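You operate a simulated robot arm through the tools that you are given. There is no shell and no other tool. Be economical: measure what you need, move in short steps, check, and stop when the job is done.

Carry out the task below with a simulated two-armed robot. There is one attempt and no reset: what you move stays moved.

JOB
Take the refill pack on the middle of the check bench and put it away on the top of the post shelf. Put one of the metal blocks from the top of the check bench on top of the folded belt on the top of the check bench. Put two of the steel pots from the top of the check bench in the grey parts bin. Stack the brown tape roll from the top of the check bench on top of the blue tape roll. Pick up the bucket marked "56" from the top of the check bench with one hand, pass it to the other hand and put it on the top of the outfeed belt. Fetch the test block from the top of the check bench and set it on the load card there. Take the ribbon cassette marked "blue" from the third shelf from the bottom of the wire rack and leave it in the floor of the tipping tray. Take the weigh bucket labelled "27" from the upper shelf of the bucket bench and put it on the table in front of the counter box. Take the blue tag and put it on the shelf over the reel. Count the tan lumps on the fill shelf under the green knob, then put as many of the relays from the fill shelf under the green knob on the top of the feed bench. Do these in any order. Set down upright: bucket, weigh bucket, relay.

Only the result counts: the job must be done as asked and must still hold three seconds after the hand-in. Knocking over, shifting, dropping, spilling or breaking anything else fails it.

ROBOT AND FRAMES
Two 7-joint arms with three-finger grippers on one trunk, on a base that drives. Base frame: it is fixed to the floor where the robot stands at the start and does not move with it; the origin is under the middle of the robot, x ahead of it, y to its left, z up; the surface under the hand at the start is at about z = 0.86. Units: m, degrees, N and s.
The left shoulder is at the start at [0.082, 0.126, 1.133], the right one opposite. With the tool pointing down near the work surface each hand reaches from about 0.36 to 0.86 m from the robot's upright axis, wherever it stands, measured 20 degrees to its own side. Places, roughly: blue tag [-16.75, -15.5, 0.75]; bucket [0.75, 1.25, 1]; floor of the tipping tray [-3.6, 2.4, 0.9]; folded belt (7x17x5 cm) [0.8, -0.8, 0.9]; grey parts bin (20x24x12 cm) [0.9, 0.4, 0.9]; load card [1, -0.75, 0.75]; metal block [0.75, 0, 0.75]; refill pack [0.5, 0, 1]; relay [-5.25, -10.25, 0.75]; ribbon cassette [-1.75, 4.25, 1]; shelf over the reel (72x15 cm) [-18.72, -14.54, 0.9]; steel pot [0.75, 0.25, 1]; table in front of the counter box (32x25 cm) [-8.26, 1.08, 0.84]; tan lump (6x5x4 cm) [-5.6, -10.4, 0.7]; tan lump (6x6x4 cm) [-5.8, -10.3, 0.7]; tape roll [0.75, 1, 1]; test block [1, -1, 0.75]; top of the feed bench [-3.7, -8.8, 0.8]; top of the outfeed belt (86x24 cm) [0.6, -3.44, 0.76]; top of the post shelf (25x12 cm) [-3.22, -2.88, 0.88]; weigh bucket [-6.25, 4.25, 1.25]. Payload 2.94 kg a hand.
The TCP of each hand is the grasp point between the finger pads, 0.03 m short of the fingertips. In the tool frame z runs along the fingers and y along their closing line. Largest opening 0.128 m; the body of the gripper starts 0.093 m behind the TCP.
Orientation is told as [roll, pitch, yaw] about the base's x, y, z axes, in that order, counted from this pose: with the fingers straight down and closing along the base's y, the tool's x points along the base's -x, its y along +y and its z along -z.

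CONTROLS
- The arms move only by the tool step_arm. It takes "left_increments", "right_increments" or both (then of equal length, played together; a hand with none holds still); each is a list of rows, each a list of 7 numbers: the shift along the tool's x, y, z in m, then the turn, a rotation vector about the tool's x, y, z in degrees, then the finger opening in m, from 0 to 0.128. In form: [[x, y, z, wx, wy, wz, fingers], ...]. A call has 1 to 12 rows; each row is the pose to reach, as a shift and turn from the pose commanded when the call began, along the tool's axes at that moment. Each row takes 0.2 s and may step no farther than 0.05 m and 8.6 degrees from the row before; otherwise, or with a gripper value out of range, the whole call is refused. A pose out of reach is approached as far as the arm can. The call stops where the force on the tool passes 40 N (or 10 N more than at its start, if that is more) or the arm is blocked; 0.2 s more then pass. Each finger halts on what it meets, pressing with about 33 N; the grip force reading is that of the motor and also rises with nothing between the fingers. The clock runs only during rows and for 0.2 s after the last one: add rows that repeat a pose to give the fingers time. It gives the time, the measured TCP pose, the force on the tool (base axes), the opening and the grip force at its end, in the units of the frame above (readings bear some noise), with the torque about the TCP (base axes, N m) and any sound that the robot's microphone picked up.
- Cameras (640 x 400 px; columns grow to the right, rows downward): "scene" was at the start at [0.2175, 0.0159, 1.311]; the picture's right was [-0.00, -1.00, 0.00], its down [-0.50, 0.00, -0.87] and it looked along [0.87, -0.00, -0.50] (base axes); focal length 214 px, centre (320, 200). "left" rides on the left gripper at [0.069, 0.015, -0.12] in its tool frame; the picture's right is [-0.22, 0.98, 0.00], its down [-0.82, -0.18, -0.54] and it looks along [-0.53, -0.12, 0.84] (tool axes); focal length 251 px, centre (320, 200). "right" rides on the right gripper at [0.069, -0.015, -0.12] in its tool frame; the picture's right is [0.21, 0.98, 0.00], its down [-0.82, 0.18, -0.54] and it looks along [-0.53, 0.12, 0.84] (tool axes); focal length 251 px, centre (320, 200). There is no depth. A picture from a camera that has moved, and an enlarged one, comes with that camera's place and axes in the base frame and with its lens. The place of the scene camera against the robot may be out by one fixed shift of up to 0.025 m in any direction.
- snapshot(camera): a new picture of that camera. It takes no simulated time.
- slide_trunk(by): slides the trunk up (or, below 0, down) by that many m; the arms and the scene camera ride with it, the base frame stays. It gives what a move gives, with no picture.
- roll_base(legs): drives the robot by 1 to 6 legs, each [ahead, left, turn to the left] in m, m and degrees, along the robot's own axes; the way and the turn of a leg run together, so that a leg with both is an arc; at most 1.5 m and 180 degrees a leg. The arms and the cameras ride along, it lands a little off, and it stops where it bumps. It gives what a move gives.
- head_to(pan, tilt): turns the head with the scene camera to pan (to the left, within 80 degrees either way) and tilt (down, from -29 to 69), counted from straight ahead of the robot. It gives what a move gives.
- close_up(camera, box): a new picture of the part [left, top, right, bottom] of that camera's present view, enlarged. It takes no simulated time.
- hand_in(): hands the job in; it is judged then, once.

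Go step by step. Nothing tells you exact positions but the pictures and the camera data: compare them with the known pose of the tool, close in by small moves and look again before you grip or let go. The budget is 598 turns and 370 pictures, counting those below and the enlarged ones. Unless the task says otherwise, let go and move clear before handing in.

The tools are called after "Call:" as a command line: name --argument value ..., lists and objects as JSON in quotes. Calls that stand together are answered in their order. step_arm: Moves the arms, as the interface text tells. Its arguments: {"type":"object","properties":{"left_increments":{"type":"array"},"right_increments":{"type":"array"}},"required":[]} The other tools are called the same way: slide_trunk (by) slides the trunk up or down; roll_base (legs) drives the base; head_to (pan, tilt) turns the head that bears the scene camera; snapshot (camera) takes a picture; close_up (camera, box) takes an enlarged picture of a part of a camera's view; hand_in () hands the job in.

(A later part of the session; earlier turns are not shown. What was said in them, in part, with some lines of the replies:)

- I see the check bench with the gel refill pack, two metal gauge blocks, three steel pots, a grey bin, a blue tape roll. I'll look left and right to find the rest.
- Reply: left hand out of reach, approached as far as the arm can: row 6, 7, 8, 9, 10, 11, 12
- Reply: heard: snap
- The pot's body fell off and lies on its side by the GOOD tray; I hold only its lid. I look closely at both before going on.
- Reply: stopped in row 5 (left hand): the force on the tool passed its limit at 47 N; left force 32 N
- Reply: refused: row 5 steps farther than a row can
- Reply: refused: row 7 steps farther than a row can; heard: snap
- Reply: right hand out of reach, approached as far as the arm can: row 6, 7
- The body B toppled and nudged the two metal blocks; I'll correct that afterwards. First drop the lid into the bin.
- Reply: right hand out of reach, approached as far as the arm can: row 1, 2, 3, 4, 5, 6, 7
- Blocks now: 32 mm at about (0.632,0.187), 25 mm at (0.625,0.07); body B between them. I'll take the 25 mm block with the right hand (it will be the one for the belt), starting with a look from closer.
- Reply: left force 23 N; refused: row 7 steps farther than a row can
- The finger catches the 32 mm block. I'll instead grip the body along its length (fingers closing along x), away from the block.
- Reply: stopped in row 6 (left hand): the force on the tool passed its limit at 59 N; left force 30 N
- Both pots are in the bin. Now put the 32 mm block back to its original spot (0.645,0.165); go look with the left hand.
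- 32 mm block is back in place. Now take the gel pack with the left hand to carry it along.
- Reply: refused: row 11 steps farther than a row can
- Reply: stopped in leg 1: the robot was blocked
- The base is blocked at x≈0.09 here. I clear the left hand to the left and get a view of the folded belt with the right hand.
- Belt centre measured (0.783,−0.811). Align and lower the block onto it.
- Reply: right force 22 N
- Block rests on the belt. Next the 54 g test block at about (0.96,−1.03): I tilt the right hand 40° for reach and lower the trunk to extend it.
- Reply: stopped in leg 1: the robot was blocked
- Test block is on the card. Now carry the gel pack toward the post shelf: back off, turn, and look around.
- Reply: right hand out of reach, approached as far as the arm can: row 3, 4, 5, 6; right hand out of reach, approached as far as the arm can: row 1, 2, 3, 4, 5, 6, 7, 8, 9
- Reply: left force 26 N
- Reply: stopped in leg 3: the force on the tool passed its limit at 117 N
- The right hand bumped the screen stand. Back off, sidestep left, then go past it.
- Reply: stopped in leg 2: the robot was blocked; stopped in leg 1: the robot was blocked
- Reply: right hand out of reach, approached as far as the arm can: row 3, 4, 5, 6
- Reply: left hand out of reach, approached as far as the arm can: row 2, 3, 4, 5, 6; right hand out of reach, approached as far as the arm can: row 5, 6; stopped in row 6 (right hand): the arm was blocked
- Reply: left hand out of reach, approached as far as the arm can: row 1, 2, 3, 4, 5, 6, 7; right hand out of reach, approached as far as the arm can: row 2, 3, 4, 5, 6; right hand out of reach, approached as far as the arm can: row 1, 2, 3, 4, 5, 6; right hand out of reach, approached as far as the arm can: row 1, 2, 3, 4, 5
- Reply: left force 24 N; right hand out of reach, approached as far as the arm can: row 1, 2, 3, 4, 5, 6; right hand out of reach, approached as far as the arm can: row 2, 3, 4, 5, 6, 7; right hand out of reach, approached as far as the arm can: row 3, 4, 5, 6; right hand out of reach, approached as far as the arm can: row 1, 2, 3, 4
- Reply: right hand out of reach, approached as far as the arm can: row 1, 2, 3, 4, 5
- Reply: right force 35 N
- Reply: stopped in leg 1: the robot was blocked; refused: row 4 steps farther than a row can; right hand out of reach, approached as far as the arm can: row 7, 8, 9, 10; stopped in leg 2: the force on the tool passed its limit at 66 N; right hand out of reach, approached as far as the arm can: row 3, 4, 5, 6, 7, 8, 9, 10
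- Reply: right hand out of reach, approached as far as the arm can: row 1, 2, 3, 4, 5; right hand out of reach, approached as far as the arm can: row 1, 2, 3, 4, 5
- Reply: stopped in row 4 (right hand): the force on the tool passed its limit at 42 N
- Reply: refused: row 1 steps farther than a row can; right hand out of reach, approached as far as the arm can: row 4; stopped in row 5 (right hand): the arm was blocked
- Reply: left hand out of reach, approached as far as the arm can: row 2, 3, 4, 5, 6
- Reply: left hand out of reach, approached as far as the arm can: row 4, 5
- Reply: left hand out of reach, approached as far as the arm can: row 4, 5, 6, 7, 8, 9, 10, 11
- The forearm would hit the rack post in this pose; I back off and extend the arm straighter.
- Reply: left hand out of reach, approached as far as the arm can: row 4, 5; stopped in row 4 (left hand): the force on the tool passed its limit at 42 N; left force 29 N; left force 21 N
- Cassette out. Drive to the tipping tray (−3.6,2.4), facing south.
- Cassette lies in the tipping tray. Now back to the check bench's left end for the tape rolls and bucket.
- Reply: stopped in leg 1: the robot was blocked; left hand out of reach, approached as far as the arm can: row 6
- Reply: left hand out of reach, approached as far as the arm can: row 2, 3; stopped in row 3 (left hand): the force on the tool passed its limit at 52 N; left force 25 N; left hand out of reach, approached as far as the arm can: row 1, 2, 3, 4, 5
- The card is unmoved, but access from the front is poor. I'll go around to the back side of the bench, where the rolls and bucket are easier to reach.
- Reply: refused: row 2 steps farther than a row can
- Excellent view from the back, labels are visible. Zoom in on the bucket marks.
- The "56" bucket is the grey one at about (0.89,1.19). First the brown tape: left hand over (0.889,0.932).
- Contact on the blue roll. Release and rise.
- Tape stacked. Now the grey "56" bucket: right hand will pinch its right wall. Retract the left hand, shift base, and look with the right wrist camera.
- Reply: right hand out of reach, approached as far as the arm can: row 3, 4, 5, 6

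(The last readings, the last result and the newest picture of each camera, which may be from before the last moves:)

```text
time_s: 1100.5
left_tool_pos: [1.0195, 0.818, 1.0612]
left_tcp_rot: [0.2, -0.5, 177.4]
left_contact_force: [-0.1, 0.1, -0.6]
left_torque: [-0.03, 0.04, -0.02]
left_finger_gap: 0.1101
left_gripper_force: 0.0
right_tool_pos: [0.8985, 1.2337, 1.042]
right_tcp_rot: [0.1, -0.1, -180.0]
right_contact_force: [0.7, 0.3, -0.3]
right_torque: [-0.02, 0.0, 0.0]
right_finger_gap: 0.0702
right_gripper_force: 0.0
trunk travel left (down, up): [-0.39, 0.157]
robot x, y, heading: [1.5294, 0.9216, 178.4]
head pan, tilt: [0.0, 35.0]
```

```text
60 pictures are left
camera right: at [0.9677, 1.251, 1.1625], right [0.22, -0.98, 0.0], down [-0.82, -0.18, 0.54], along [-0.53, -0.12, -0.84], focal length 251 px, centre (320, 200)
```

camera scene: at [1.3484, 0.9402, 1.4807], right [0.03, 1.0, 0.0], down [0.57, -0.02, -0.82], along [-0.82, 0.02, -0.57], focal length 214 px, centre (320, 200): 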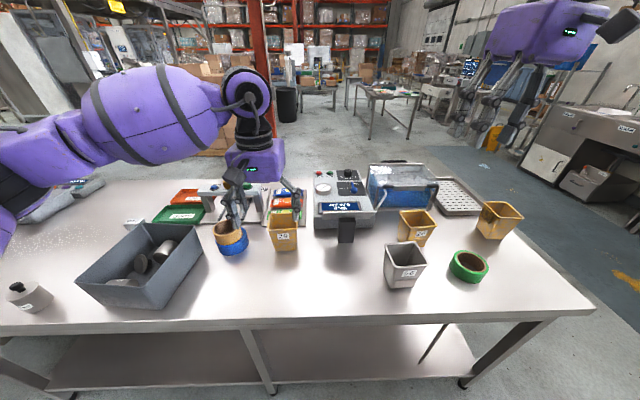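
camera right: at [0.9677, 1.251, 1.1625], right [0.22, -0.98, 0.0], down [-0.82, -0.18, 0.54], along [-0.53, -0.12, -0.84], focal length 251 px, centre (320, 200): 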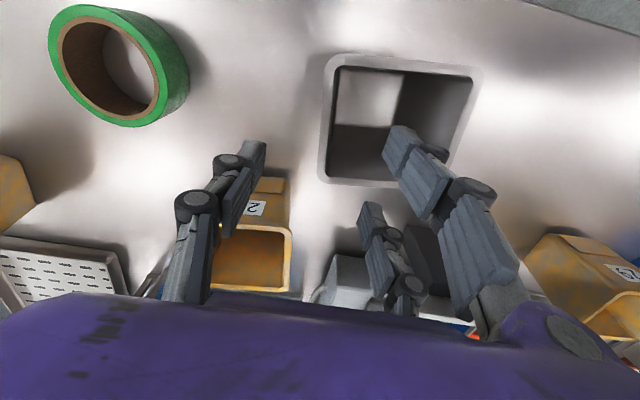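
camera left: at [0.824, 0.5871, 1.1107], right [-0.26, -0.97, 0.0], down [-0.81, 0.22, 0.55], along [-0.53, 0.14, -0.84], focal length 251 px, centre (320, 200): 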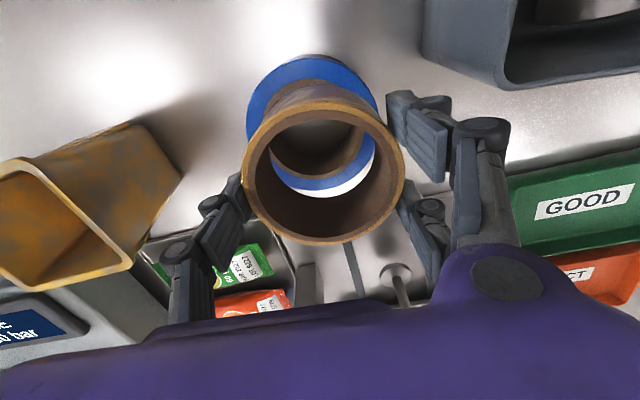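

Call:
step_arm --right_increments '[[0.02, 0.004, 0.0, 0, 0, 0, 0.07], [0.02, 0.004, 0.03, 0, 0, 0, 0.07], [0.02, 0.004, 0.06, 0, 0, 0, 0.07], [0.02, 0.004, 0.08, 0, 0, 0, 0.07], [0.02, 0.004, 0.08, 0, 0, 0, 0.07]]'

Call:
snapshot --camera "right"

```text
time_s: 1101.7
left_tool_pos: [1.0215, 0.817, 1.0621]
left_tcp_rot: [0.2, -0.4, 177.5]
left_contact_force: [-0.5, -1.0, -0.2]
left_torque: [-0.01, -0.01, -0.03]
left_finger_gap: 0.1098
left_gripper_force: 0.1
right_tool_pos: [0.9184, 1.2289, 0.9662]
right_tcp_rot: [0.1, -0.4, -179.8]
right_contact_force: [-3.8, -2.7, 23.7]
right_torque: [-1.12, 0.19, 0.09]
right_finger_gap: 0.0795
right_gripper_force: 6.1
trunk travel left (down, up): [-0.39, 0.157]
robot x, y, heading: [1.5285, 0.9171, 178.3]
head pan, tilt: [0.0, 35.0]
```

```text
59 pictures are left
camera right: at [0.988, 1.2452, 1.0852], right [0.22, -0.98, 0.0], down [-0.82, -0.18, 0.55], along [-0.53, -0.12, -0.84], focal length 251 px, centre (320, 200)
```

right: 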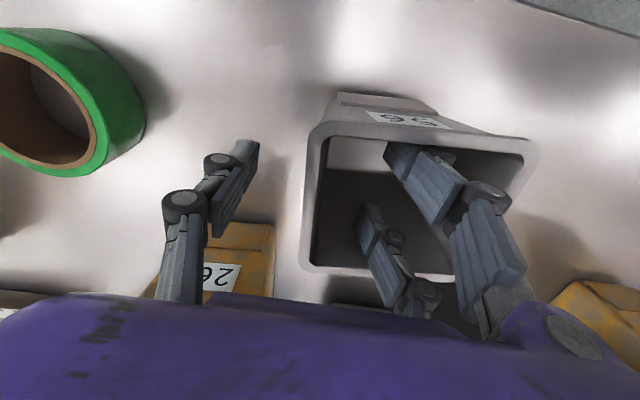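

Call:
step_arm --right_increments '[[0, 0, -0.03, 0, 0, 0, 0.07], [-0.012, 0.0, -0.04, 0, 0, 0, 0.07], [-0.028, 0.0, -0.04, 0, 0, 0, 0.07], [-0.028, 0.0, -0.02, 0, 0, 0, 0.07], [-0.028, 0.0, 0.0, 0, 0, 0, 0.07], [-0.028, 0, 0.0, 0, 0, 0, 0.07]]'

Call:
snapshot --camera "right"

```text
time_s: 1103.1
left_tool_pos: [1.0215, 0.8162, 1.0604]
left_tcp_rot: [0.1, -0.4, 177.4]
left_contact_force: [-0.4, 0.5, -0.2]
left_torque: [-0.03, 0.02, -0.01]
left_finger_gap: 0.1099
left_gripper_force: 0.0
right_tool_pos: [0.8896, 1.2271, 0.9646]
right_tcp_rot: [0.2, -0.4, -180.0]
right_contact_force: [-2.1, -2.0, 20.7]
right_torque: [-0.96, 0.18, 0.12]
right_finger_gap: 0.0777
right_gripper_force: 5.0
trunk travel left (down, up): [-0.39, 0.157]
robot x, y, heading: [1.53, 0.9185, 178.3]
head pan, tilt: [0.0, 35.0]
```

```text
58 pictures are left
camera right: at [0.9597, 1.2456, 1.0849], right [0.22, -0.98, 0.0], down [-0.82, -0.18, 0.55], along [-0.53, -0.12, -0.84], focal length 251 px, centre (320, 200)
```

right: 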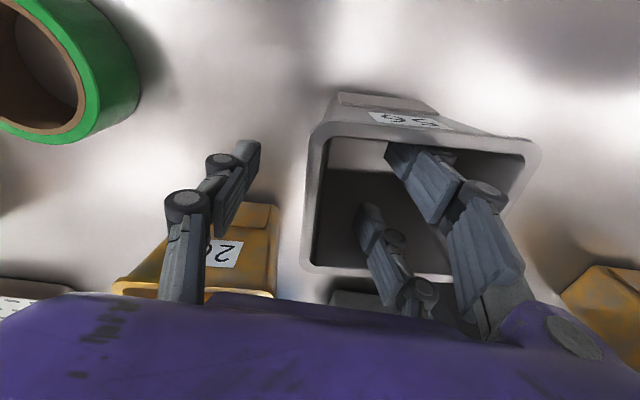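

Call:
step_arm --right_increments '[[0, 0, -0.008, 0, 0, 0, 0.07], [0, 0.0, -0.012, 0, 0, 0, 0.05], [0, 0.0, -0.012, 0, 0, 0, 0.03], [0, 0.0, -0.012, 0, 0, 0, 0.0], [0, 0.0, -0.012, 0, 0, 0, 0.0], [0, 0, -0.012, 0, 0, 0, 0.0]]'

Call:
snapshot --camera "right"

```text
time_s: 1104.5
left_tool_pos: [1.0197, 0.8179, 1.0605]
left_tcp_rot: [0.2, -0.3, 177.5]
left_contact_force: [-0.4, -1.1, 0.0]
left_torque: [0.03, 0.02, 0.0]
left_finger_gap: 0.11
left_gripper_force: 0.0
right_tool_pos: [0.8898, 1.2298, 0.9746]
right_tcp_rot: [0.1, 0.0, -180.0]
right_contact_force: [1.5, -0.6, -0.5]
right_torque: [-0.11, -0.26, 0.02]
right_finger_gap: 0.0332
right_gripper_force: 32.8
trunk travel left (down, up): [-0.39, 0.157]
robot x, y, heading: [1.5297, 0.9217, 178.4]
head pan, tilt: [0.0, 35.0]
```

```text
57 pictures are left
camera right: at [0.9592, 1.2468, 1.0941], right [0.22, -0.98, 0.0], down [-0.82, -0.18, 0.54], along [-0.53, -0.12, -0.84], focal length 251 px, centre (320, 200)
```

right: 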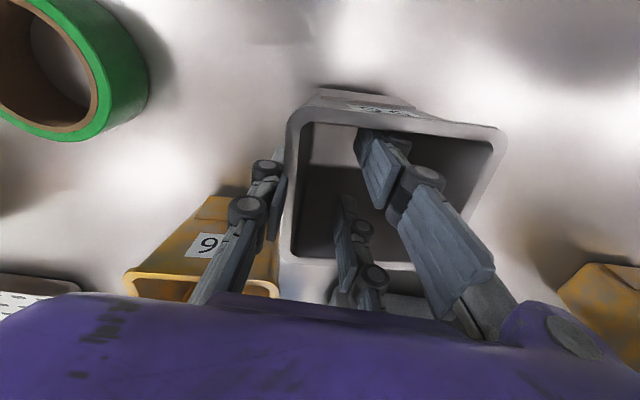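

Call:
step_arm --right_increments '[[0, 0, -0.015, 0, 0, 0, 0.0], [0, 0.0, -0.04, 0, 0, 0, 0.0], [0, 0.0, -0.04, 0, 0, 0, 0.0]]'

Call:
snapshot --camera "scene"

```text
time_s: 1105.3
left_tool_pos: [1.019, 0.819, 1.0604]
left_tcp_rot: [0.2, -0.2, 177.5]
left_contact_force: [0.3, 0.3, 0.1]
left_torque: [-0.01, -0.01, 0.03]
left_finger_gap: 0.1096
left_gripper_force: 0.0
right_tool_pos: [0.8901, 1.23, 1.0137]
right_tcp_rot: [0.2, 0.2, -180.1]
right_contact_force: [0.0, -1.0, -4.3]
right_torque: [0.14, -0.01, -0.06]
right_finger_gap: 0.0268
right_gripper_force: 32.9
trunk travel left (down, up): [-0.39, 0.157]
robot x, y, heading: [1.5269, 0.9191, 178.3]
head pan, tilt: [0.0, 35.0]
```

```text
56 pictures are left
camera scene: at [1.3293, 0.9415, 1.3429], right [0.03, 1.0, 0.0], down [0.57, -0.02, -0.82], along [-0.82, 0.02, -0.57], focal length 214 px, centre (320, 200)
```

scene: 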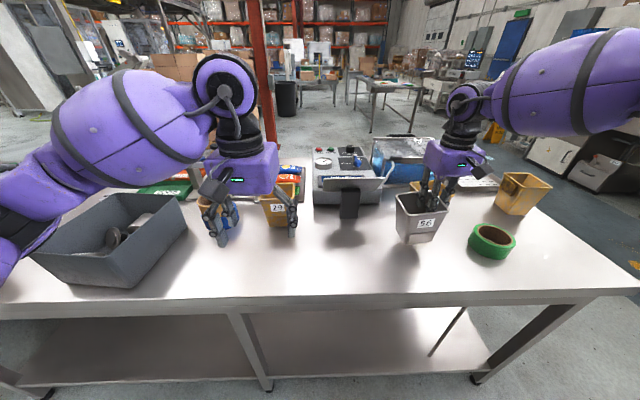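

Bucket 56 is lifted with the right hand. Raise it and bring it toward the centre for the handover.

Call:
step_arm --right_increments '[[0, 0, -0.04, 0, 0, 0, 0.0], [0, 0.0, -0.08, 0, 0, 0, 0.0], [0, 0.0, -0.12, 0, 0, 0, 0.0], [0, 0.03, -0.14, 0, 0, 0, 0.0], [0, 0.06, -0.15, 0, 0, 0, 0.0], [0, 0.09, -0.15, 0, 0, 0, 0.0], [0, 0.12, -0.15, 0, 0, 0, 0.0], [0, 0.15, -0.15, 0, 0, 0, 0.0]]' --left_increments '[[0.02, 0, -0.02, 0, 0, 0, 0.12], [0.04, 0, -0.03, 0, 0, 0, 0.12], [0.05, 0, -0.03, 0, 0, 0, 0.12], [0.05, 0, -0.03, 0, 0, 0, 0.12], [0.05, 0, -0.03, 0, 0, 0, 0.12], [0.05, 0, -0.03, 0, 0, 0, 0.12], [0.05, 0, -0.03, 0, 0, 0, 0.12], [0.05, 0, -0.03, 0, 0, 0, 0.12]]'

Call:
snapshot --camera "scene"

```text
time_s: 1107.1
left_tool_pos: [1.0694, 0.8178, 1.0897]
left_tcp_rot: [0.3, -0.3, 177.4]
left_contact_force: [0.9, 0.2, 0.2]
left_torque: [-0.05, 0.01, 0.01]
left_finger_gap: 0.1198
left_gripper_force: 0.0
right_tool_pos: [0.9188, 1.1476, 1.1635]
right_tcp_rot: [0.2, 0.1, 179.9]
right_contact_force: [0.3, 0.7, -4.3]
right_torque: [0.16, -0.02, 0.01]
right_finger_gap: 0.0059
right_gripper_force: 32.6
right hand out of reach, approached as far as the arm can: row 5, 6, 7, 8
trunk travel left (down, up): [-0.39, 0.157]
robot x, y, heading: [1.5283, 0.9198, 178.1]
head pan, tilt: [0.0, 35.0]
```

```text
55 pictures are left
camera scene: at [1.3293, 0.9426, 1.343], right [0.03, 1.0, 0.0], down [0.57, -0.02, -0.82], along [-0.82, 0.02, -0.57], focal length 214 px, centre (320, 200)
```

scene: 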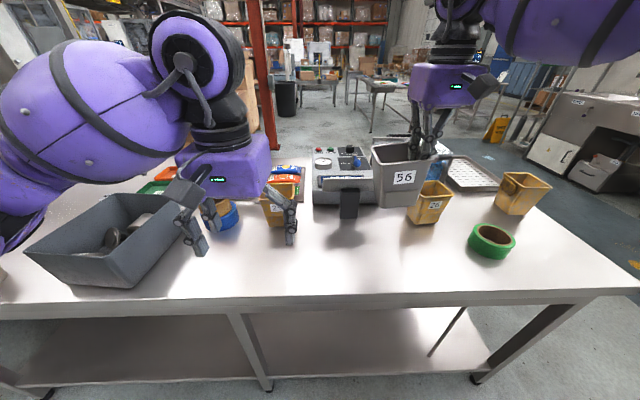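

Call:
step_arm --left_increments '[[0.01, -0.02, 0, 0, -7, 0, 0.125], [0.02, -0.05, 0, 0, -14, 0, 0.125], [0.02, -0.08, 0, 0, -21, 0, 0.125], [0.02, -0.11, 0, 0, -28, 0, 0.125], [0.02, -0.14, 0, 0, -35, 0, 0.125], [0.02, -0.18, 0, 0, -42, 0, 0.125], [0.02, -0.22, 0, 0, -50, 0, 0.125], [0.02, -0.26, 0, 0, -50, 0, 0.125]]'

Call:
snapshot --camera "left"

Call:
snapshot --camera "scene"

```text
time_s: 1108.9
left_tool_pos: [1.1017, 1.0756, 1.0888]
left_tcp_rot: [0.3, -50.3, 177.2]
left_contact_force: [-1.0, 0.6, -0.4]
left_torque: [-0.03, -0.03, 0.06]
left_finger_gap: 0.1253
left_gripper_force: 0.1
right_tool_pos: [0.9195, 1.1477, 1.1621]
right_tcp_rot: [0.1, 0.1, -179.9]
right_contact_force: [0.1, 1.3, -4.7]
right_torque: [0.13, -0.05, -0.02]
right_finger_gap: 0.0062
right_gripper_force: 32.5
trunk travel left (down, up): [-0.39, 0.157]
robot x, y, heading: [1.5272, 0.918, 178.6]
head pan, tilt: [0.0, 35.0]
```

```text
54 pictures are left
camera left: at [1.2364, 1.0544, 1.1119], right [-0.18, -0.97, 0.17], down [-0.1, 0.19, 0.98], along [-0.98, 0.16, -0.13], focal length 251 px, centre (320, 200)
```

left: 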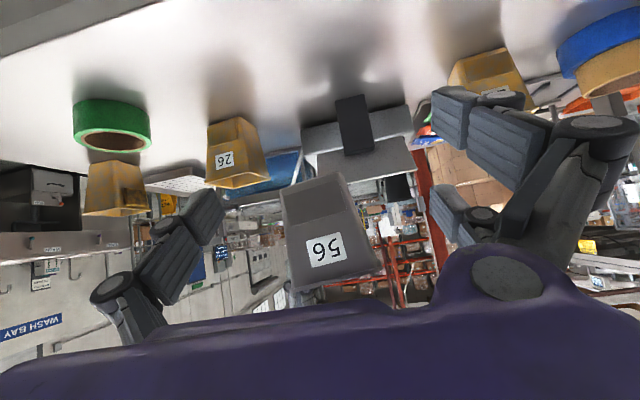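

```text
53 pictures are left
camera scene: at [1.3297, 0.9424, 1.343], right [0.03, 1.0, 0.0], down [0.57, -0.02, -0.82], along [-0.82, 0.02, -0.57], focal length 214 px, centre (320, 200)
```

scene: 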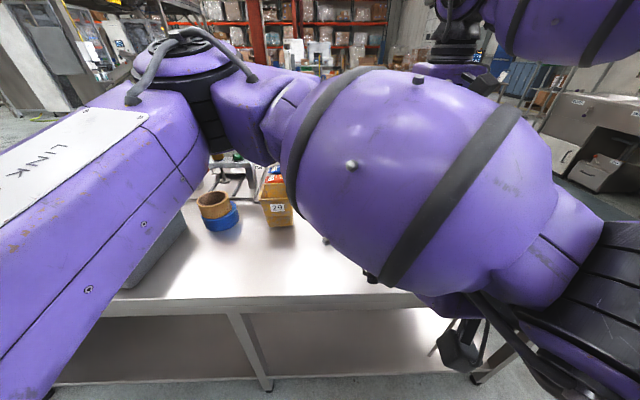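

Left hand is in position below/behind the bucket. Move forward so its fingers straddle the bucket body.

Call:
step_arm --left_increments '[[-0.025, -0.008, 0.026, 0, 0, 0, 0.125], [-0.048, -0.016, 0.052, 0, 0, 0, 0.125], [-0.07, -0.016, 0.078, 0, 0, 0, 0.125], [-0.092, -0.016, 0.103, 0, 0, 0, 0.125], [-0.092, -0.016, 0.103, 0, 0, 0, 0.125]]'

Call:
snapshot --camera "left"

```text
time_s: 1110.1
left_tool_pos: [0.9644, 1.097, 1.0946]
left_tcp_rot: [0.4, -50.5, 177.2]
left_contact_force: [-0.2, -0.5, 0.6]
left_torque: [-0.05, 0.01, -0.02]
left_finger_gap: 0.125
left_gripper_force: 0.0
right_tool_pos: [0.9198, 1.146, 1.1639]
right_tcp_rot: [0.1, 0.0, -180.0]
right_contact_force: [-0.1, 0.1, -3.4]
right_torque: [0.17, -0.04, 0.03]
right_finger_gap: 0.0058
right_gripper_force: 32.4
trunk travel left (down, up): [-0.39, 0.157]
robot x, y, heading: [1.532, 0.9205, 178.3]
head pan, tilt: [0.0, 35.0]
```

```text
52 pictures are left
camera left: at [1.0996, 1.0751, 1.1182], right [-0.18, -0.97, 0.17], down [-0.1, 0.19, 0.98], along [-0.98, 0.16, -0.13], focal length 251 px, centre (320, 200)
```

left: 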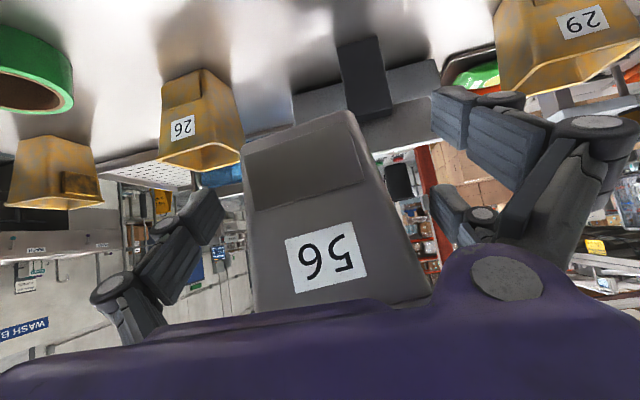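

Call:
step_arm --left_increments '[[-0.01, 0, 0.012, 0, 0, 0, 0.125], [-0.019, 0, 0.023, 0, 0, 0, 0.125], [-0.019, 0, 0.023, 0, 0, 0, 0.11], [-0.019, 0, 0.023, 0, 0, 0, 0.09], [-0.019, 0, 0.023, 0, 0, 0, 0.07], [-0.019, 0, 0.023, 0, 0, 0, 0.06], [-0.019, 0, 0.023, 0, 0, 0, 0.06]]'

Call:
snapshot --camera "left"

Call:
snapshot --camera "right"

```text
time_s: 1111.7
left_tool_pos: [0.9345, 1.0981, 1.0933]
left_tcp_rot: [0.2, -50.3, 177.3]
left_contact_force: [11.0, -6.0, 12.8]
left_torque: [1.1, 0.04, -0.59]
left_finger_gap: 0.1032
left_gripper_force: 32.7
right_tool_pos: [0.9196, 1.1479, 1.1619]
right_tcp_rot: [0.1, 0.0, 180.0]
right_contact_force: [-13.3, 6.0, -17.5]
right_torque: [0.19, 0.99, 0.09]
right_finger_gap: 0.0061
right_gripper_force: 32.6
trunk travel left (down, up): [-0.39, 0.157]
robot x, y, heading: [1.5269, 0.9188, 178.4]
head pan, tilt: [0.0, 35.0]
```

```text
51 pictures are left
camera left: at [1.0697, 1.0768, 1.1181], right [-0.18, -0.97, 0.17], down [-0.1, 0.19, 0.98], along [-0.98, 0.16, -0.13], focal length 251 px, centre (320, 200)
```

left: 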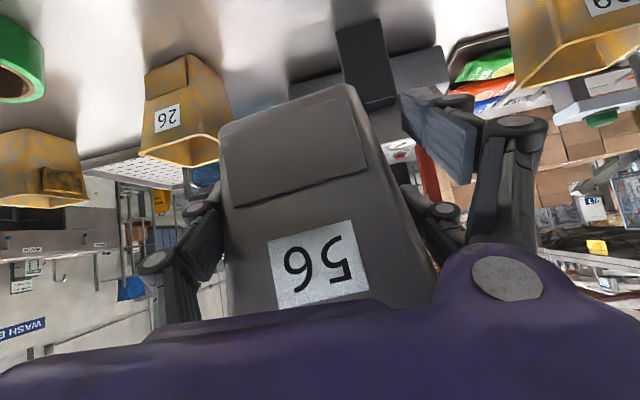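

```text
50 pictures are left
camera right: at [0.9878, 1.1631, 1.2825], right [0.21, -0.98, 0.0], down [-0.82, -0.18, 0.54], along [-0.53, -0.12, -0.84], focal length 251 px, centre (320, 200)
```

right: 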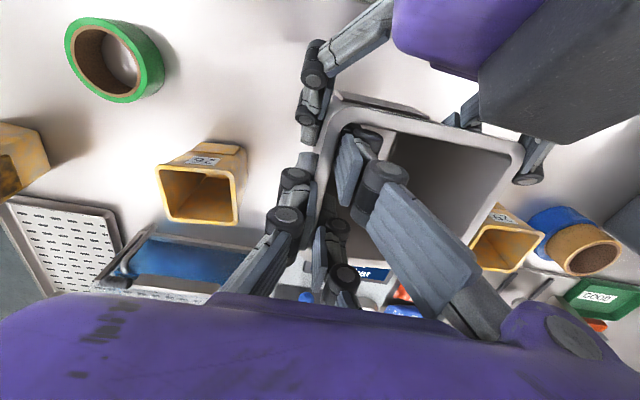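

Both hands hold it. Release with the right hand and lift it clear.

Call:
step_arm --right_increments '[[0, 0, 0, 0, 0, 0, 0.02], [0, 0, 0, 0, 0, 0, 0.035], [0, 0, 0, 0, 0, 0, 0.035], [0, 0, -0.03, 0, 0, 0, 0.035], [0, 0, -0.07, 0, 0, 0, 0.035], [0, 0, -0.11, 0, 0, 0, 0.035], [0, -0.02, -0.14, 0, 0, 0, 0.035], [0, -0.06, -0.14, 0, 0, 0, 0.035], [0, -0.1, -0.14, 0, 0, 0, 0.035], [0.02, -0.14, -0.14, 0, 0, 0, 0.035]]'

Call:
snapshot --camera "left"

Call:
snapshot --camera "right"

```text
time_s: 1113.9
left_tool_pos: [0.9355, 1.0991, 1.0939]
left_tcp_rot: [0.2, -50.4, 177.0]
left_contact_force: [0.6, 0.9, -0.2]
left_torque: [-0.03, -0.06, 0.0]
left_finger_gap: 0.1005
left_gripper_force: 33.6
right_tool_pos: [0.9401, 1.2869, 1.3054]
right_tcp_rot: [0.1, -0.1, -180.0]
right_contact_force: [0.4, 0.2, 0.1]
right_torque: [-0.02, 0.08, -0.01]
right_finger_gap: 0.0347
right_gripper_force: 0.2
right hand out of reach, approached as far as the arm can: row 4, 5, 6, 7, 8, 9
trunk travel left (down, up): [-0.39, 0.157]
robot x, y, heading: [1.5296, 0.919, 178.6]
head pan, tilt: [0.0, 35.0]
```

```text
49 pictures are left
camera left: at [1.0709, 1.0772, 1.1179], right [-0.18, -0.97, 0.17], down [-0.1, 0.19, 0.98], along [-0.98, 0.16, -0.13], focal length 251 px, centre (320, 200)
```

left: 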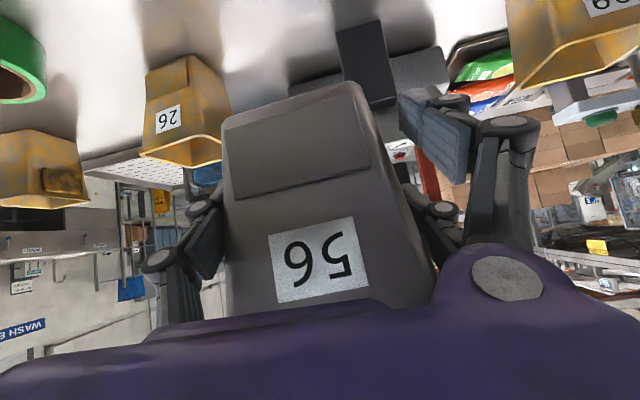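

```text
48 pictures are left
camera right: at [1.0077, 1.3029, 1.4245], right [0.21, -0.98, 0.0], down [-0.82, -0.18, 0.54], along [-0.53, -0.12, -0.84], focal length 251 px, centre (320, 200)
```

right: 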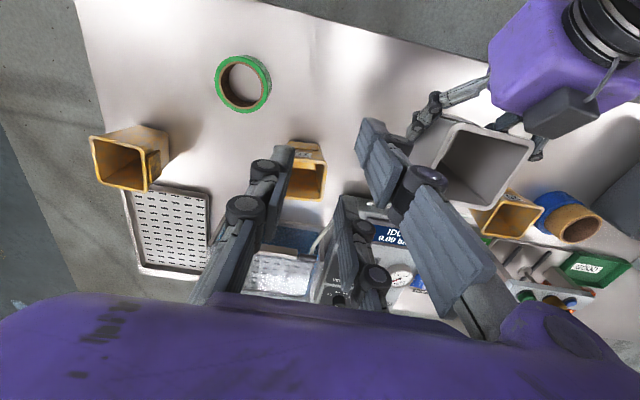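

Handover done: the left hand holds the bucket. Drive around the bench to the outfeed belt.

Call:
roll_base --legs '[[-0.12, 0, 0], [0, -1.0, 0], [0, -0.95, 0], [1.4, 0, 0], [1.25, 0, 0]]'

Call:
roll_base --legs '[[0, 1.45, 0], [0, 1.45, 0], [0, 1.45, 0], [0, 0.6, 0], [0, 0, 90]]'

Call:
head_to --pan 20 --tilt 25

Call:
snapshot --camera "scene"

```text
time_s: 1144.6
left_tool_pos: [-1.5405, 3.1309, 1.0934]
left_tcp_rot: [0.1, -50.3, 177.1]
left_contact_force: [0.3, -0.2, -0.5]
left_torque: [-0.01, -0.15, 0.02]
left_finger_gap: 0.0985
left_gripper_force: 33.3
right_tool_pos: [-1.5381, 3.3166, 1.3033]
right_tcp_rot: [0.1, 0.0, 179.8]
right_contact_force: [-0.1, 0.1, -0.7]
right_torque: [-0.02, 0.0, -0.03]
right_finger_gap: 0.0348
right_gripper_force: 0.0
trunk travel left (down, up): [-0.39, 0.157]
robot x, y, heading: [-0.9479, 2.9516, 178.3]
head pan, tilt: [0.0, 35.0]
```

```text
time_s: 1191.6
left_tool_pos: [-1.3788, -2.5863, 1.0939]
left_tcp_rot: [0.3, -50.3, -95.1]
left_contact_force: [-0.6, -0.5, 0.0]
left_torque: [0.1, 0.0, 0.01]
left_finger_gap: 0.0956
left_gripper_force: 33.0
right_tool_pos: [-1.5664, -2.575, 1.3036]
right_tcp_rot: [0.1, 0.0, -92.4]
right_contact_force: [-0.6, 0.0, 0.3]
right_torque: [0.01, 0.02, 0.0]
right_finger_gap: 0.0349
right_gripper_force: 0.0
trunk travel left (down, up): [-0.39, 0.157]
robot x, y, heading: [-1.1761, -1.9968, -94.2]
head pan, tilt: [0.0, 35.0]
```

```text
time_s: 1192.4
left_tool_pos: [-1.3791, -2.587, 1.0938]
left_tcp_rot: [0.3, -50.4, -95.1]
left_contact_force: [-0.5, 0.2, 0.5]
left_torque: [0.08, -0.02, 0.02]
left_finger_gap: 0.0956
left_gripper_force: 32.8
right_tool_pos: [-1.5651, -2.577, 1.3036]
right_tcp_rot: [0.0, 0.0, -92.4]
right_contact_force: [-0.9, 0.2, -0.1]
right_torque: [0.01, 0.0, 0.0]
right_finger_gap: 0.0349
right_gripper_force: 0.1
trunk travel left (down, up): [-0.39, 0.157]
robot x, y, heading: [-1.1764, -2.0024, -94.0]
head pan, tilt: [20.0, 25.0]
```

```text
47 pictures are left
camera scene: at [-1.1556, -2.1862, 1.3588], right [-0.96, -0.28, 0.0], down [-0.12, 0.41, -0.91], along [0.25, -0.87, -0.42], focal length 214 px, centre (320, 200)
```

scene: 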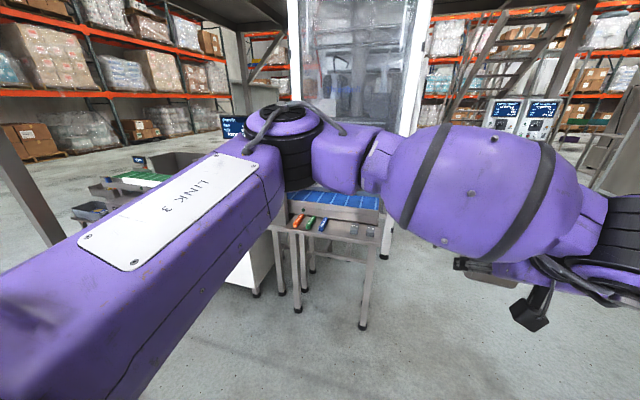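

Call:
snapshot --camera "left"

```text
46 pictures are left
camera left: at [-1.3531, -2.4519, 1.1172], right [0.96, -0.22, 0.17], down [-0.19, -0.09, 0.98], along [-0.2, -0.97, -0.13], focal length 251 px, centre (320, 200)
```

left: 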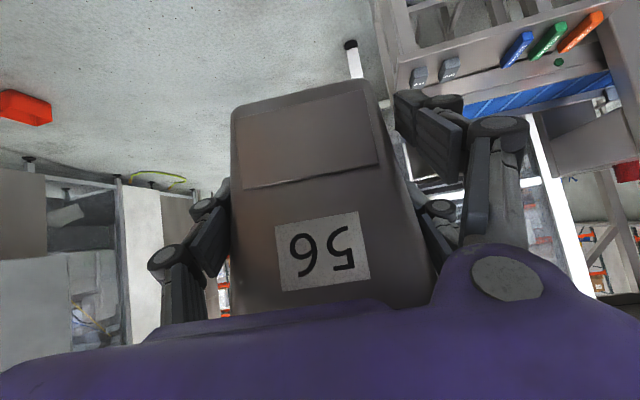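

Call:
roll_base --legs '[[0, 0, 4], [0.5, 0.4, 0], [0, 1.2, 0]]'

Call:
head_to --pan -10 --tilt 40

Call:
snapshot --camera "scene"

Call:
snapshot --camera "left"

```text
time_s: 1207.4
left_tool_pos: [0.2753, -3.0938, 1.0934]
left_tcp_rot: [0.3, -50.3, -90.7]
left_contact_force: [-0.1, -0.3, 0.1]
left_torque: [0.11, -0.01, -0.03]
left_finger_gap: 0.0948
left_gripper_force: 33.1
right_tool_pos: [0.0883, -3.0981, 1.3043]
right_tcp_rot: [0.1, -0.1, -87.9]
right_contact_force: [-0.3, -0.9, 0.3]
right_torque: [0.01, -0.04, -0.02]
right_finger_gap: 0.0349
right_gripper_force: 0.0
trunk travel left (down, up): [-0.39, 0.157]
robot x, y, heading: [0.4327, -2.4947, -89.7]
head pan, tilt: [20.0, 25.0]
```

```text
time_s: 1208.3
left_tool_pos: [0.2754, -3.0936, 1.0937]
left_tcp_rot: [0.3, -50.3, -90.8]
left_contact_force: [0.1, 0.4, -0.1]
left_torque: [0.1, -0.02, 0.01]
left_finger_gap: 0.0948
left_gripper_force: 33.0
right_tool_pos: [0.0887, -3.0968, 1.304]
right_tcp_rot: [0.1, 0.0, -88.0]
right_contact_force: [-0.5, 0.5, 0.6]
right_torque: [0.0, 0.01, -0.01]
right_finger_gap: 0.0348
right_gripper_force: 0.0
trunk travel left (down, up): [-0.39, 0.157]
robot x, y, heading: [0.435, -2.4931, -89.7]
head pan, tilt: [-10.0, 40.0]
```

```text
45 pictures are left
camera scene: at [0.4229, -2.6754, 1.3355], right [-0.99, 0.17, 0.0], down [0.11, 0.63, -0.77], along [-0.13, -0.76, -0.64], focal length 214 px, centre (320, 200)
```

scene: 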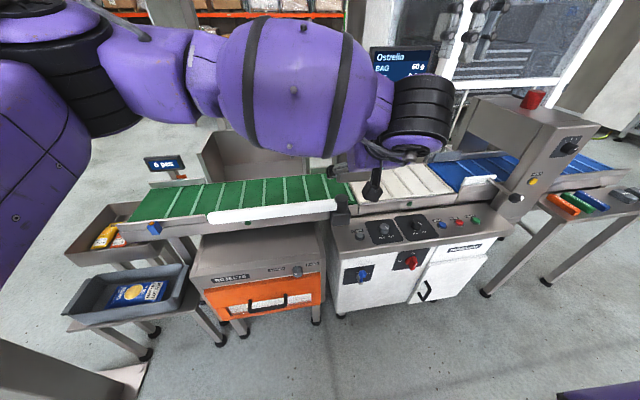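

```text
44 pictures are left
camera left: at [0.2912, -2.9577, 1.1172], right [0.97, -0.15, 0.17], down [-0.18, -0.11, 0.98], along [-0.12, -0.98, -0.13], focal length 251 px, centre (320, 200)
```

left: 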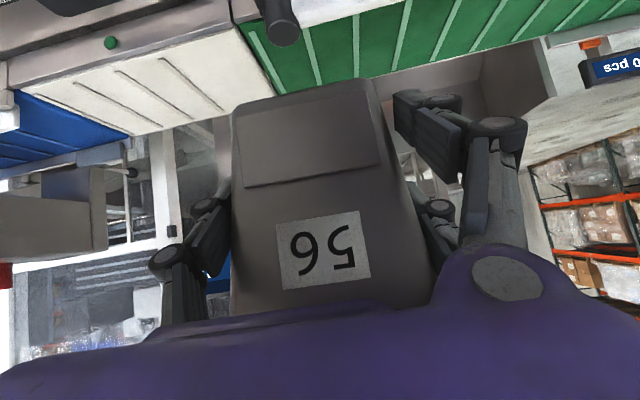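

Call:
roll_base --legs '[[0.24, 0.33, 0]]'

Call:
step_arm --left_increments '[[-0.025, 0, 0.03, 0, 0, 0, 0.05], [-0.051, 0, 0.061, 0, 0, 0, 0.05], [-0.064, 0, 0.077, 0, 0, 0, 0.05], [-0.064, 0, 0.077, 0, 0, 0, 0.05]]'

Call:
snapshot --camera "left"

Call:
snapshot --camera "scene"

```text
time_s: 1211.8
left_tool_pos: [0.6018, -3.3288, 1.0937]
left_tcp_rot: [0.4, -50.3, -90.8]
left_contact_force: [-0.3, -0.2, 0.6]
left_torque: [0.13, 0.01, 0.02]
left_finger_gap: 0.0947
left_gripper_force: 32.9
right_tool_pos: [0.4157, -3.333, 1.304]
right_tcp_rot: [0.1, 0.1, -88.2]
right_contact_force: [-0.4, 0.3, 0.8]
right_torque: [0.01, 0.02, -0.01]
right_finger_gap: 0.0348
right_gripper_force: 0.1
trunk travel left (down, up): [-0.39, 0.157]
robot x, y, heading: [0.7621, -2.7272, -89.8]
head pan, tilt: [-10.0, 40.0]
```

```text
time_s: 1212.8
left_tool_pos: [0.6012, -3.4296, 1.0935]
left_tcp_rot: [0.3, -50.3, -90.9]
left_contact_force: [0.1, -0.3, 0.4]
left_torque: [0.12, 0.02, 0.01]
left_finger_gap: 0.0946
left_gripper_force: 33.0
right_tool_pos: [0.4147, -3.333, 1.3034]
right_tcp_rot: [0.1, 0.1, -88.1]
right_contact_force: [0.1, 0.0, 0.2]
right_torque: [0.03, 0.01, 0.02]
right_finger_gap: 0.0348
right_gripper_force: 0.0
trunk travel left (down, up): [-0.39, 0.157]
robot x, y, heading: [0.7586, -2.726, -89.8]
head pan, tilt: [-10.0, 40.0]
```

```text
43 pictures are left
camera left: at [0.6173, -3.2936, 1.1171], right [0.97, -0.15, 0.17], down [-0.19, -0.11, 0.98], along [-0.13, -0.98, -0.13], focal length 251 px, centre (320, 200)
```

left: 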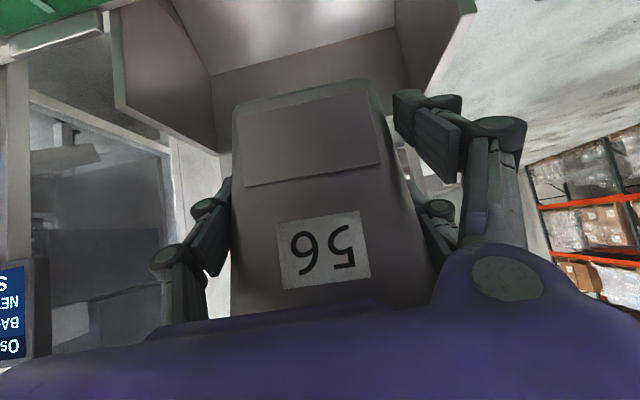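

```text
42 pictures are left
camera scene: at [0.7503, -2.9112, 1.3355], right [-0.99, 0.17, 0.0], down [0.11, 0.63, -0.77], along [-0.13, -0.76, -0.64], focal length 214 px, centre (320, 200)
```

scene: 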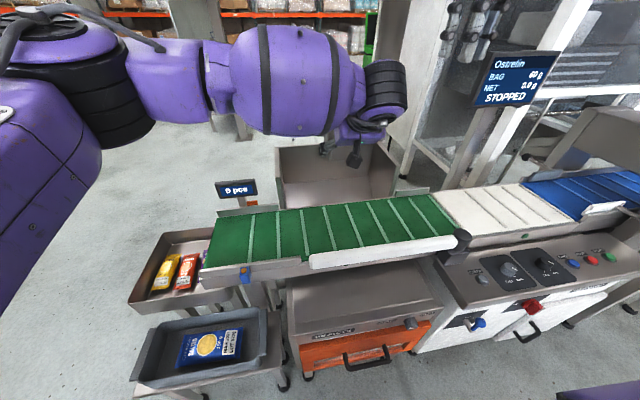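

Bucket is over the belt. Lower with the trunk, then finely.

Call:
slide_trunk --by -0.22

Call:
snapshot --camera "scene"

Call:
snapshot --camera "left"

```text
time_s: 1215.1
left_tool_pos: [0.6009, -3.4283, 0.874]
left_tcp_rot: [0.2, -50.3, -90.9]
left_contact_force: [-0.6, 0.9, -0.2]
left_torque: [0.08, 0.01, 0.03]
left_finger_gap: 0.092
left_gripper_force: 32.7
right_tool_pos: [0.4153, -3.3325, 1.0845]
right_tcp_rot: [0.1, 0.0, -88.2]
right_contact_force: [0.5, 0.3, -0.9]
right_torque: [-0.01, 0.0, -0.01]
right_finger_gap: 0.0351
right_gripper_force: 0.1
trunk travel left (down, up): [-0.17, 0.377]
robot x, y, heading: [0.7594, -2.7279, -89.8]
head pan, tilt: [-10.0, 40.0]
```

```text
41 pictures are left
camera scene: at [0.7507, -2.9749, 1.1075], right [-0.99, 0.17, 0.0], down [0.11, 0.63, -0.77], along [-0.13, -0.76, -0.64], focal length 214 px, centre (320, 200)
```

scene: 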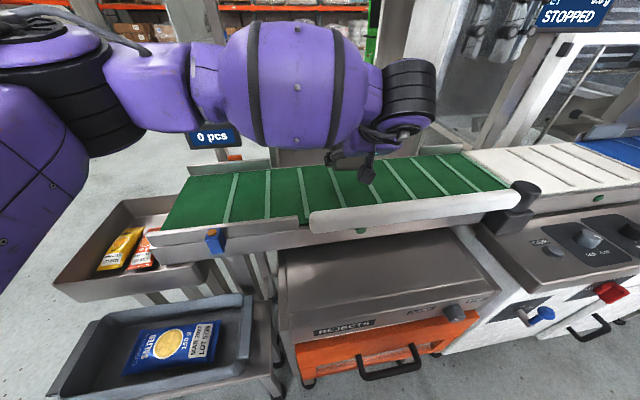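

```text
40 pictures are left
camera left: at [0.6169, -3.2929, 0.898], right [0.97, -0.15, 0.17], down [-0.18, -0.11, 0.98], along [-0.13, -0.98, -0.13], focal length 251 px, centre (320, 200)
```

left: 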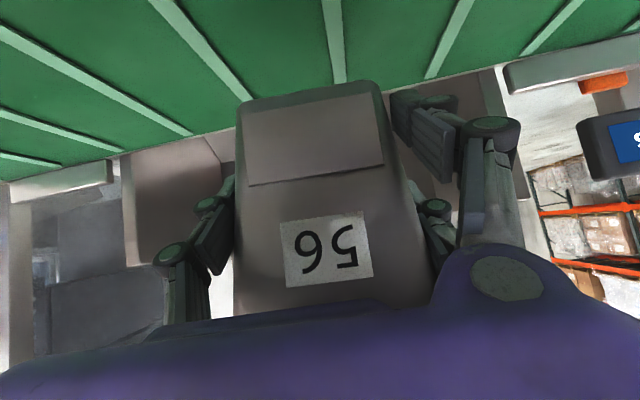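

Call:
close_up --camera "scene" --box '[200, 140, 480, 250]'

```text
2.29 times, centred on (340, 195) of scene
camera zoom: at [0.7507, -2.9749, 1.1075], right [-0.99, 0.17, 0.0], down [0.11, 0.63, -0.77], along [-0.13, -0.76, -0.64], focal length 490 px, centre (274, 211)
```

zoom: 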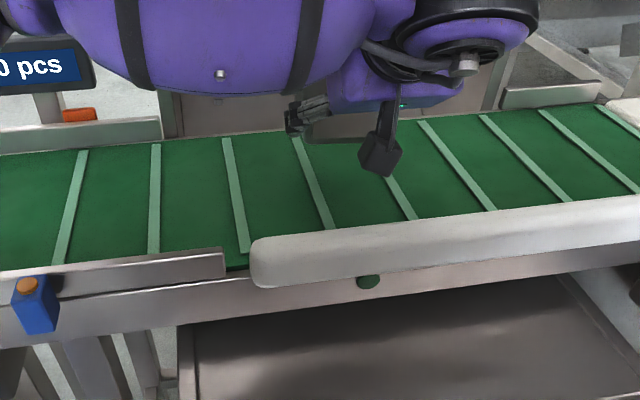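

Belt cleats are at x≈0.54 and 0.625; I shift 2 cm so the base lands between them and lower.

Call:
step_arm --left_increments '[[0.0, -0.022, 0.0, 0, 0, 0, 0.05], [0.023, -0.022, 0.019, 0, 0, 0, 0.05], [0.042, -0.022, 0.035, 0, 0, 0, 0.05], [0.05, -0.022, 0.0415, 0, 0, 0, 0.05], [0.05, -0.022, 0.0415, 0, 0, 0, 0.05]]'

Call:
snapshot --camera "left"

```text
time_s: 1216.3
left_tool_pos: [0.5797, -3.428, 0.8121]
left_tcp_rot: [-0.2, -50.7, -90.5]
left_contact_force: [4.1, 1.7, 18.8]
left_torque: [0.09, 0.6, 0.05]
left_finger_gap: 0.0923
left_gripper_force: 32.6
right_tool_pos: [0.4149, -3.3301, 1.0864]
right_tcp_rot: [-0.1, -0.1, -88.1]
right_contact_force: [0.9, -0.1, 0.3]
right_torque: [-0.01, -0.02, -0.03]
right_finger_gap: 0.0347
right_gripper_force: 0.0
trunk travel left (down, up): [-0.17, 0.377]
robot x, y, heading: [0.7593, -2.7277, -89.4]
head pan, tilt: [-10.0, 40.0]
```

```text
38 pictures are left
camera left: at [0.595, -3.2925, 0.8347], right [0.98, -0.15, 0.17], down [-0.18, -0.1, 0.98], along [-0.13, -0.98, -0.12], focal length 251 px, centre (320, 200)
```

left: 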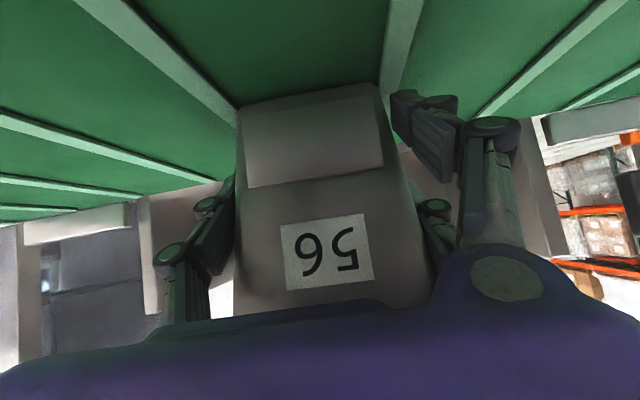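

Contact is the bucket base on the cleat. Nudge 4 mm to centre, touch down again and release.

Call:
step_arm --left_increments '[[-0.004, 0, -0.003, 0, 0, 0, 0.05], [-0.004, 0.004, -0.003, 0, 0, 0, 0.05], [-0.001, 0.004, -0.001, 0, 0, 0, 0.05], [0.0, 0.004, 0.0, 0, 0, 0, 0.05], [0.0, 0.004, 0.0, 0, 0, 0, 0.05]]'

Call:
step_arm --left_increments '[[0.0, 0, 0.0, 0, 0, 0, 0.098], [0.0, 0, 0.0, 0, 0, 0, 0.11], [0.0, 0, 0.0, 0, 0, 0, 0.115], [0.0, 0, 0.0, 0, 0, 0, 0.115]]'

Call:
snapshot --camera "left"

```text
time_s: 1217.5
left_tool_pos: [0.5831, -3.4274, 0.81]
left_tcp_rot: [0.2, -50.6, -91.0]
left_contact_force: [-6.8, 2.0, 14.6]
left_torque: [0.19, 1.05, -0.18]
left_finger_gap: 0.0919
left_gripper_force: 32.8
right_tool_pos: [0.4144, -3.3317, 1.0839]
right_tcp_rot: [0.1, -0.1, -87.9]
right_contact_force: [-0.5, 0.3, -1.1]
right_torque: [0.0, 0.0, 0.04]
right_finger_gap: 0.0345
right_gripper_force: 0.1
trunk travel left (down, up): [-0.17, 0.377]
robot x, y, heading: [0.7594, -2.7324, -89.8]
head pan, tilt: [-10.0, 40.0]
```

```text
time_s: 1218.5
left_tool_pos: [0.5828, -3.4283, 0.8074]
left_tcp_rot: [0.3, -50.4, -90.9]
left_contact_force: [-0.3, -0.3, 0.7]
left_torque: [0.0, 0.0, 0.03]
left_finger_gap: 0.1151
left_gripper_force: 0.1
right_tool_pos: [0.4147, -3.333, 1.0833]
right_tcp_rot: [0.0, 0.0, -88.1]
right_contact_force: [0.2, -1.0, 0.4]
right_torque: [0.01, 0.03, -0.01]
right_finger_gap: 0.0349
right_gripper_force: 0.1
trunk travel left (down, up): [-0.17, 0.377]
robot x, y, heading: [0.7605, -2.7286, -89.7]
head pan, tilt: [-10.0, 40.0]
```

```text
37 pictures are left
camera left: at [0.5992, -3.2929, 0.8315], right [0.97, -0.15, 0.17], down [-0.19, -0.11, 0.98], along [-0.13, -0.98, -0.13], focal length 251 px, centre (320, 200)
```

left: 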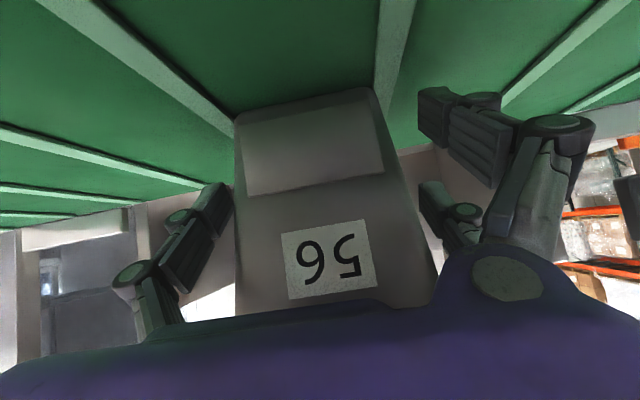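

Call:
roll_base --legs '[[-0.3, 0, 0]]'

Call:
close_up --camera "scene" --box '[200, 60, 480, 250]'

```text
time_s: 1219.7
left_tool_pos: [0.5881, -3.3614, 0.8139]
left_tcp_rot: [0.5, -51.4, -90.5]
left_contact_force: [-2.8, -8.8, -0.6]
left_torque: [-0.02, -0.02, -0.25]
left_finger_gap: 0.1088
left_gripper_force: 0.1
right_tool_pos: [0.4143, -3.2564, 1.083]
right_tcp_rot: [0.1, 0.1, -88.1]
right_contact_force: [-0.4, -0.8, 0.0]
right_torque: [0.01, 0.01, -0.01]
right_finger_gap: 0.0349
right_gripper_force: 0.0
trunk travel left (down, up): [-0.17, 0.377]
robot x, y, heading: [0.7582, -2.6522, -89.8]
head pan, tilt: [-10.0, 40.0]
stopped in leg 1: the force on the tool passed its limit at 77 N (the readings are from after the stop); the commanded pose is now the measured one
```

```text
2.11 times, centred on (340, 155) of scene
camera zoom: at [0.7502, -2.8989, 1.1073], right [-0.99, 0.17, 0.0], down [0.11, 0.63, -0.77], along [-0.13, -0.75, -0.64], focal length 452 px, centre (278, 295)
```

zoom: 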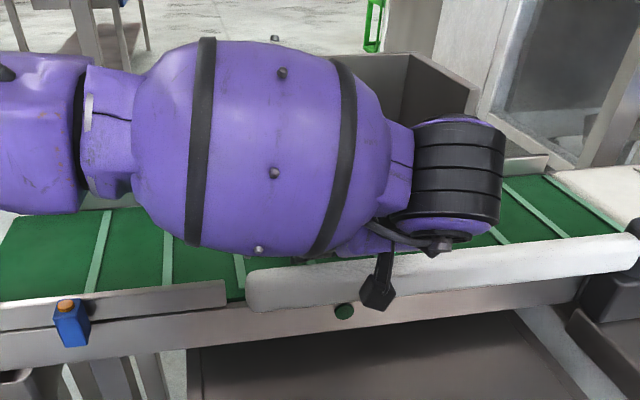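

Call:
snapshot --camera "left"

```text
35 pictures are left
camera left: at [0.6019, -3.226, 0.8341], right [0.98, -0.13, 0.17], down [-0.19, -0.09, 0.98], along [-0.12, -0.99, -0.11], focal length 251 px, centre (320, 200)
```

left: 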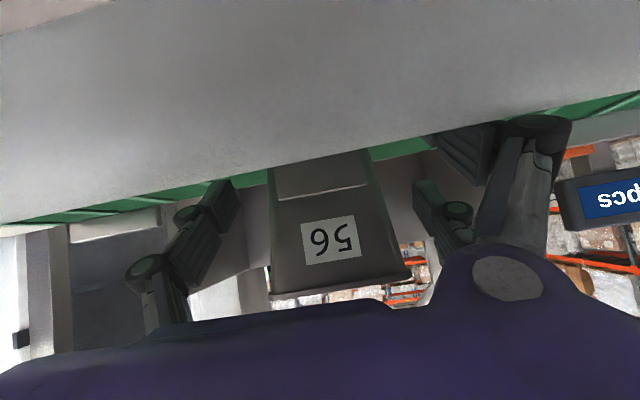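

The low finger caught on the guard rail; the bucket still stands. Lift the hand straight up before backing off.

Call:
step_arm --left_increments '[[-0.004, 0, 0.004, 0, 0, 0, 0.115], [-0.02, 0, -0.012, 0, 0, 0, 0.12], [-0.045, 0, -0.03, 0, 0, 0, 0.12], [-0.07, 0, -0.05, 0, 0, 0, 0.12], [-0.1, 0, -0.075, 0, 0, 0, 0.12], [-0.13, 0, -0.1, 0, 0, 0, 0.12]]'

Call:
snapshot --camera "left"

```text
time_s: 1221.1
left_tool_pos: [0.5878, -3.3639, 0.9779]
left_tcp_rot: [0.7, -51.3, -90.6]
left_contact_force: [-0.2, 0.8, -0.9]
left_torque: [0.01, -0.01, 0.0]
left_finger_gap: 0.1204
left_gripper_force: 0.1
right_tool_pos: [0.4135, -3.2549, 1.0844]
right_tcp_rot: [0.2, 0.0, -88.0]
right_contact_force: [-0.3, 0.0, 0.7]
right_torque: [-0.01, -0.05, 0.04]
right_finger_gap: 0.0349
right_gripper_force: 0.0
trunk travel left (down, up): [-0.17, 0.377]
robot x, y, heading: [0.7627, -2.6544, -89.5]
head pan, tilt: [-10.0, 40.0]
```

```text
34 pictures are left
camera left: at [0.6016, -3.228, 0.999], right [0.98, -0.13, 0.18], down [-0.19, -0.09, 0.98], along [-0.12, -0.99, -0.11], focal length 251 px, centre (320, 200)
```

left: 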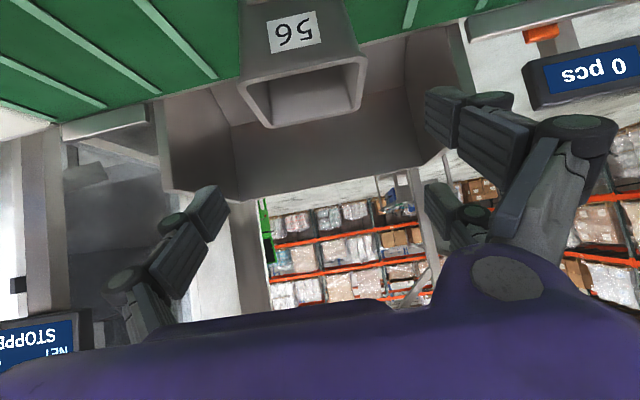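

Free. Back off and check the bucket from the scene camera.

Call:
roll_base --legs '[[-0.4, 0, 0]]'

Call:
slide_trunk --by 0.2

Call:
head_to --pan 10 --tilt 35

Call:
snapshot --camera "scene"

```text
time_s: 1223.6
left_tool_pos: [0.5871, -2.9679, 0.9771]
left_tcp_rot: [0.6, -51.5, -90.4]
left_contact_force: [-0.2, 0.5, -0.1]
left_torque: [0.02, 0.02, 0.02]
left_finger_gap: 0.12
left_gripper_force: 0.1
right_tool_pos: [0.4127, -2.8587, 1.0838]
right_tcp_rot: [0.0, -0.1, -88.0]
right_contact_force: [-0.3, 0.0, 0.3]
right_torque: [-0.04, 0.0, -0.02]
right_finger_gap: 0.0351
right_gripper_force: 0.0
trunk travel left (down, up): [-0.17, 0.377]
robot x, y, heading: [0.7578, -2.2564, -89.7]
head pan, tilt: [-10.0, 40.0]
```

```text
time_s: 1225.7
left_tool_pos: [0.5858, -2.9681, 1.1765]
left_tcp_rot: [0.5, -51.3, -90.4]
left_contact_force: [0.8, 0.3, 0.3]
left_torque: [-0.02, -0.03, 0.01]
left_finger_gap: 0.1204
left_gripper_force: 0.1
right_tool_pos: [0.4129, -2.8592, 1.283]
right_tcp_rot: [0.1, 0.1, -88.0]
right_contact_force: [0.7, -0.3, 0.0]
right_torque: [0.01, 0.02, -0.01]
right_finger_gap: 0.0349
right_gripper_force: 0.0
trunk travel left (down, up): [-0.37, 0.177]
robot x, y, heading: [0.7601, -2.2558, -89.5]
head pan, tilt: [-10.0, 40.0]
```

```text
time_s: 1226.6
left_tool_pos: [0.5855, -2.9677, 1.1783]
left_tcp_rot: [0.6, -51.4, -90.4]
left_contact_force: [0.1, 0.5, 0.3]
left_torque: [-0.01, 0.04, 0.03]
left_finger_gap: 0.1201
left_gripper_force: 0.0
right_tool_pos: [0.4147, -2.8603, 1.2828]
right_tcp_rot: [0.1, 0.1, -87.9]
right_contact_force: [-0.1, 0.1, 1.1]
right_torque: [-0.01, 0.01, 0.02]
right_finger_gap: 0.0349
right_gripper_force: 0.0
trunk travel left (down, up): [-0.37, 0.177]
robot x, y, heading: [0.7601, -2.2531, -89.8]
head pan, tilt: [10.0, 35.0]
```

```text
33 pictures are left
camera scene: at [0.7777, -2.4447, 1.3227], right [-0.98, -0.18, 0.0], down [-0.1, 0.56, -0.82], along [0.15, -0.81, -0.57], focal length 214 px, centre (320, 200)
```

scene: 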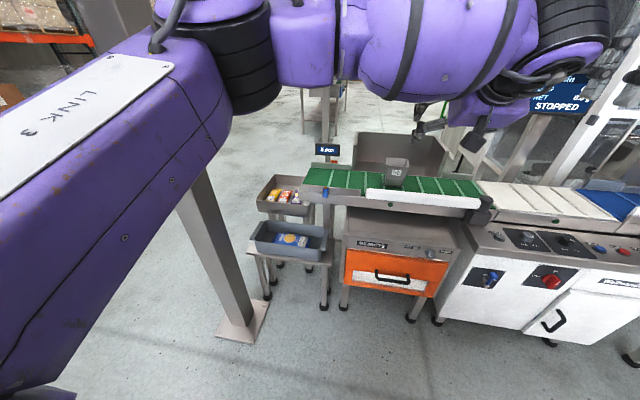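

All ten tasks have been carried out; both hands are empty and clear. Handing in now.

Call:
hand_in

```text
The job is handed in.
```

I carried out all ten tasks and handed the job in, but a few things went wrong along the way and may count against the result.

- **Steel pots:** the lids of both pots came off when I gripped them. One pot body fell over and knocked the two metal blocks out of place. Both bodies and both lids are now in the grey bin, but the pots are not closed.
- **32 mm metal block:** I put it back at about its original spot; the 25 mm one is on the folded belt. The grey bin was also turned slightly by the right hand.
- **Contacts while moving:** the right hand hit a screen stand, the robot touched the stairs, and the left hand pressed the check card. None of these looked moved or damaged afterwards in the pictures I took.
- **Tan lumps:** I counted three, so three relays stand upright on the feed bench.

The remaining items looked in place in the last picture of each. The "56" bucket went from the right hand to the left before I set it upright on the outfeed belt.
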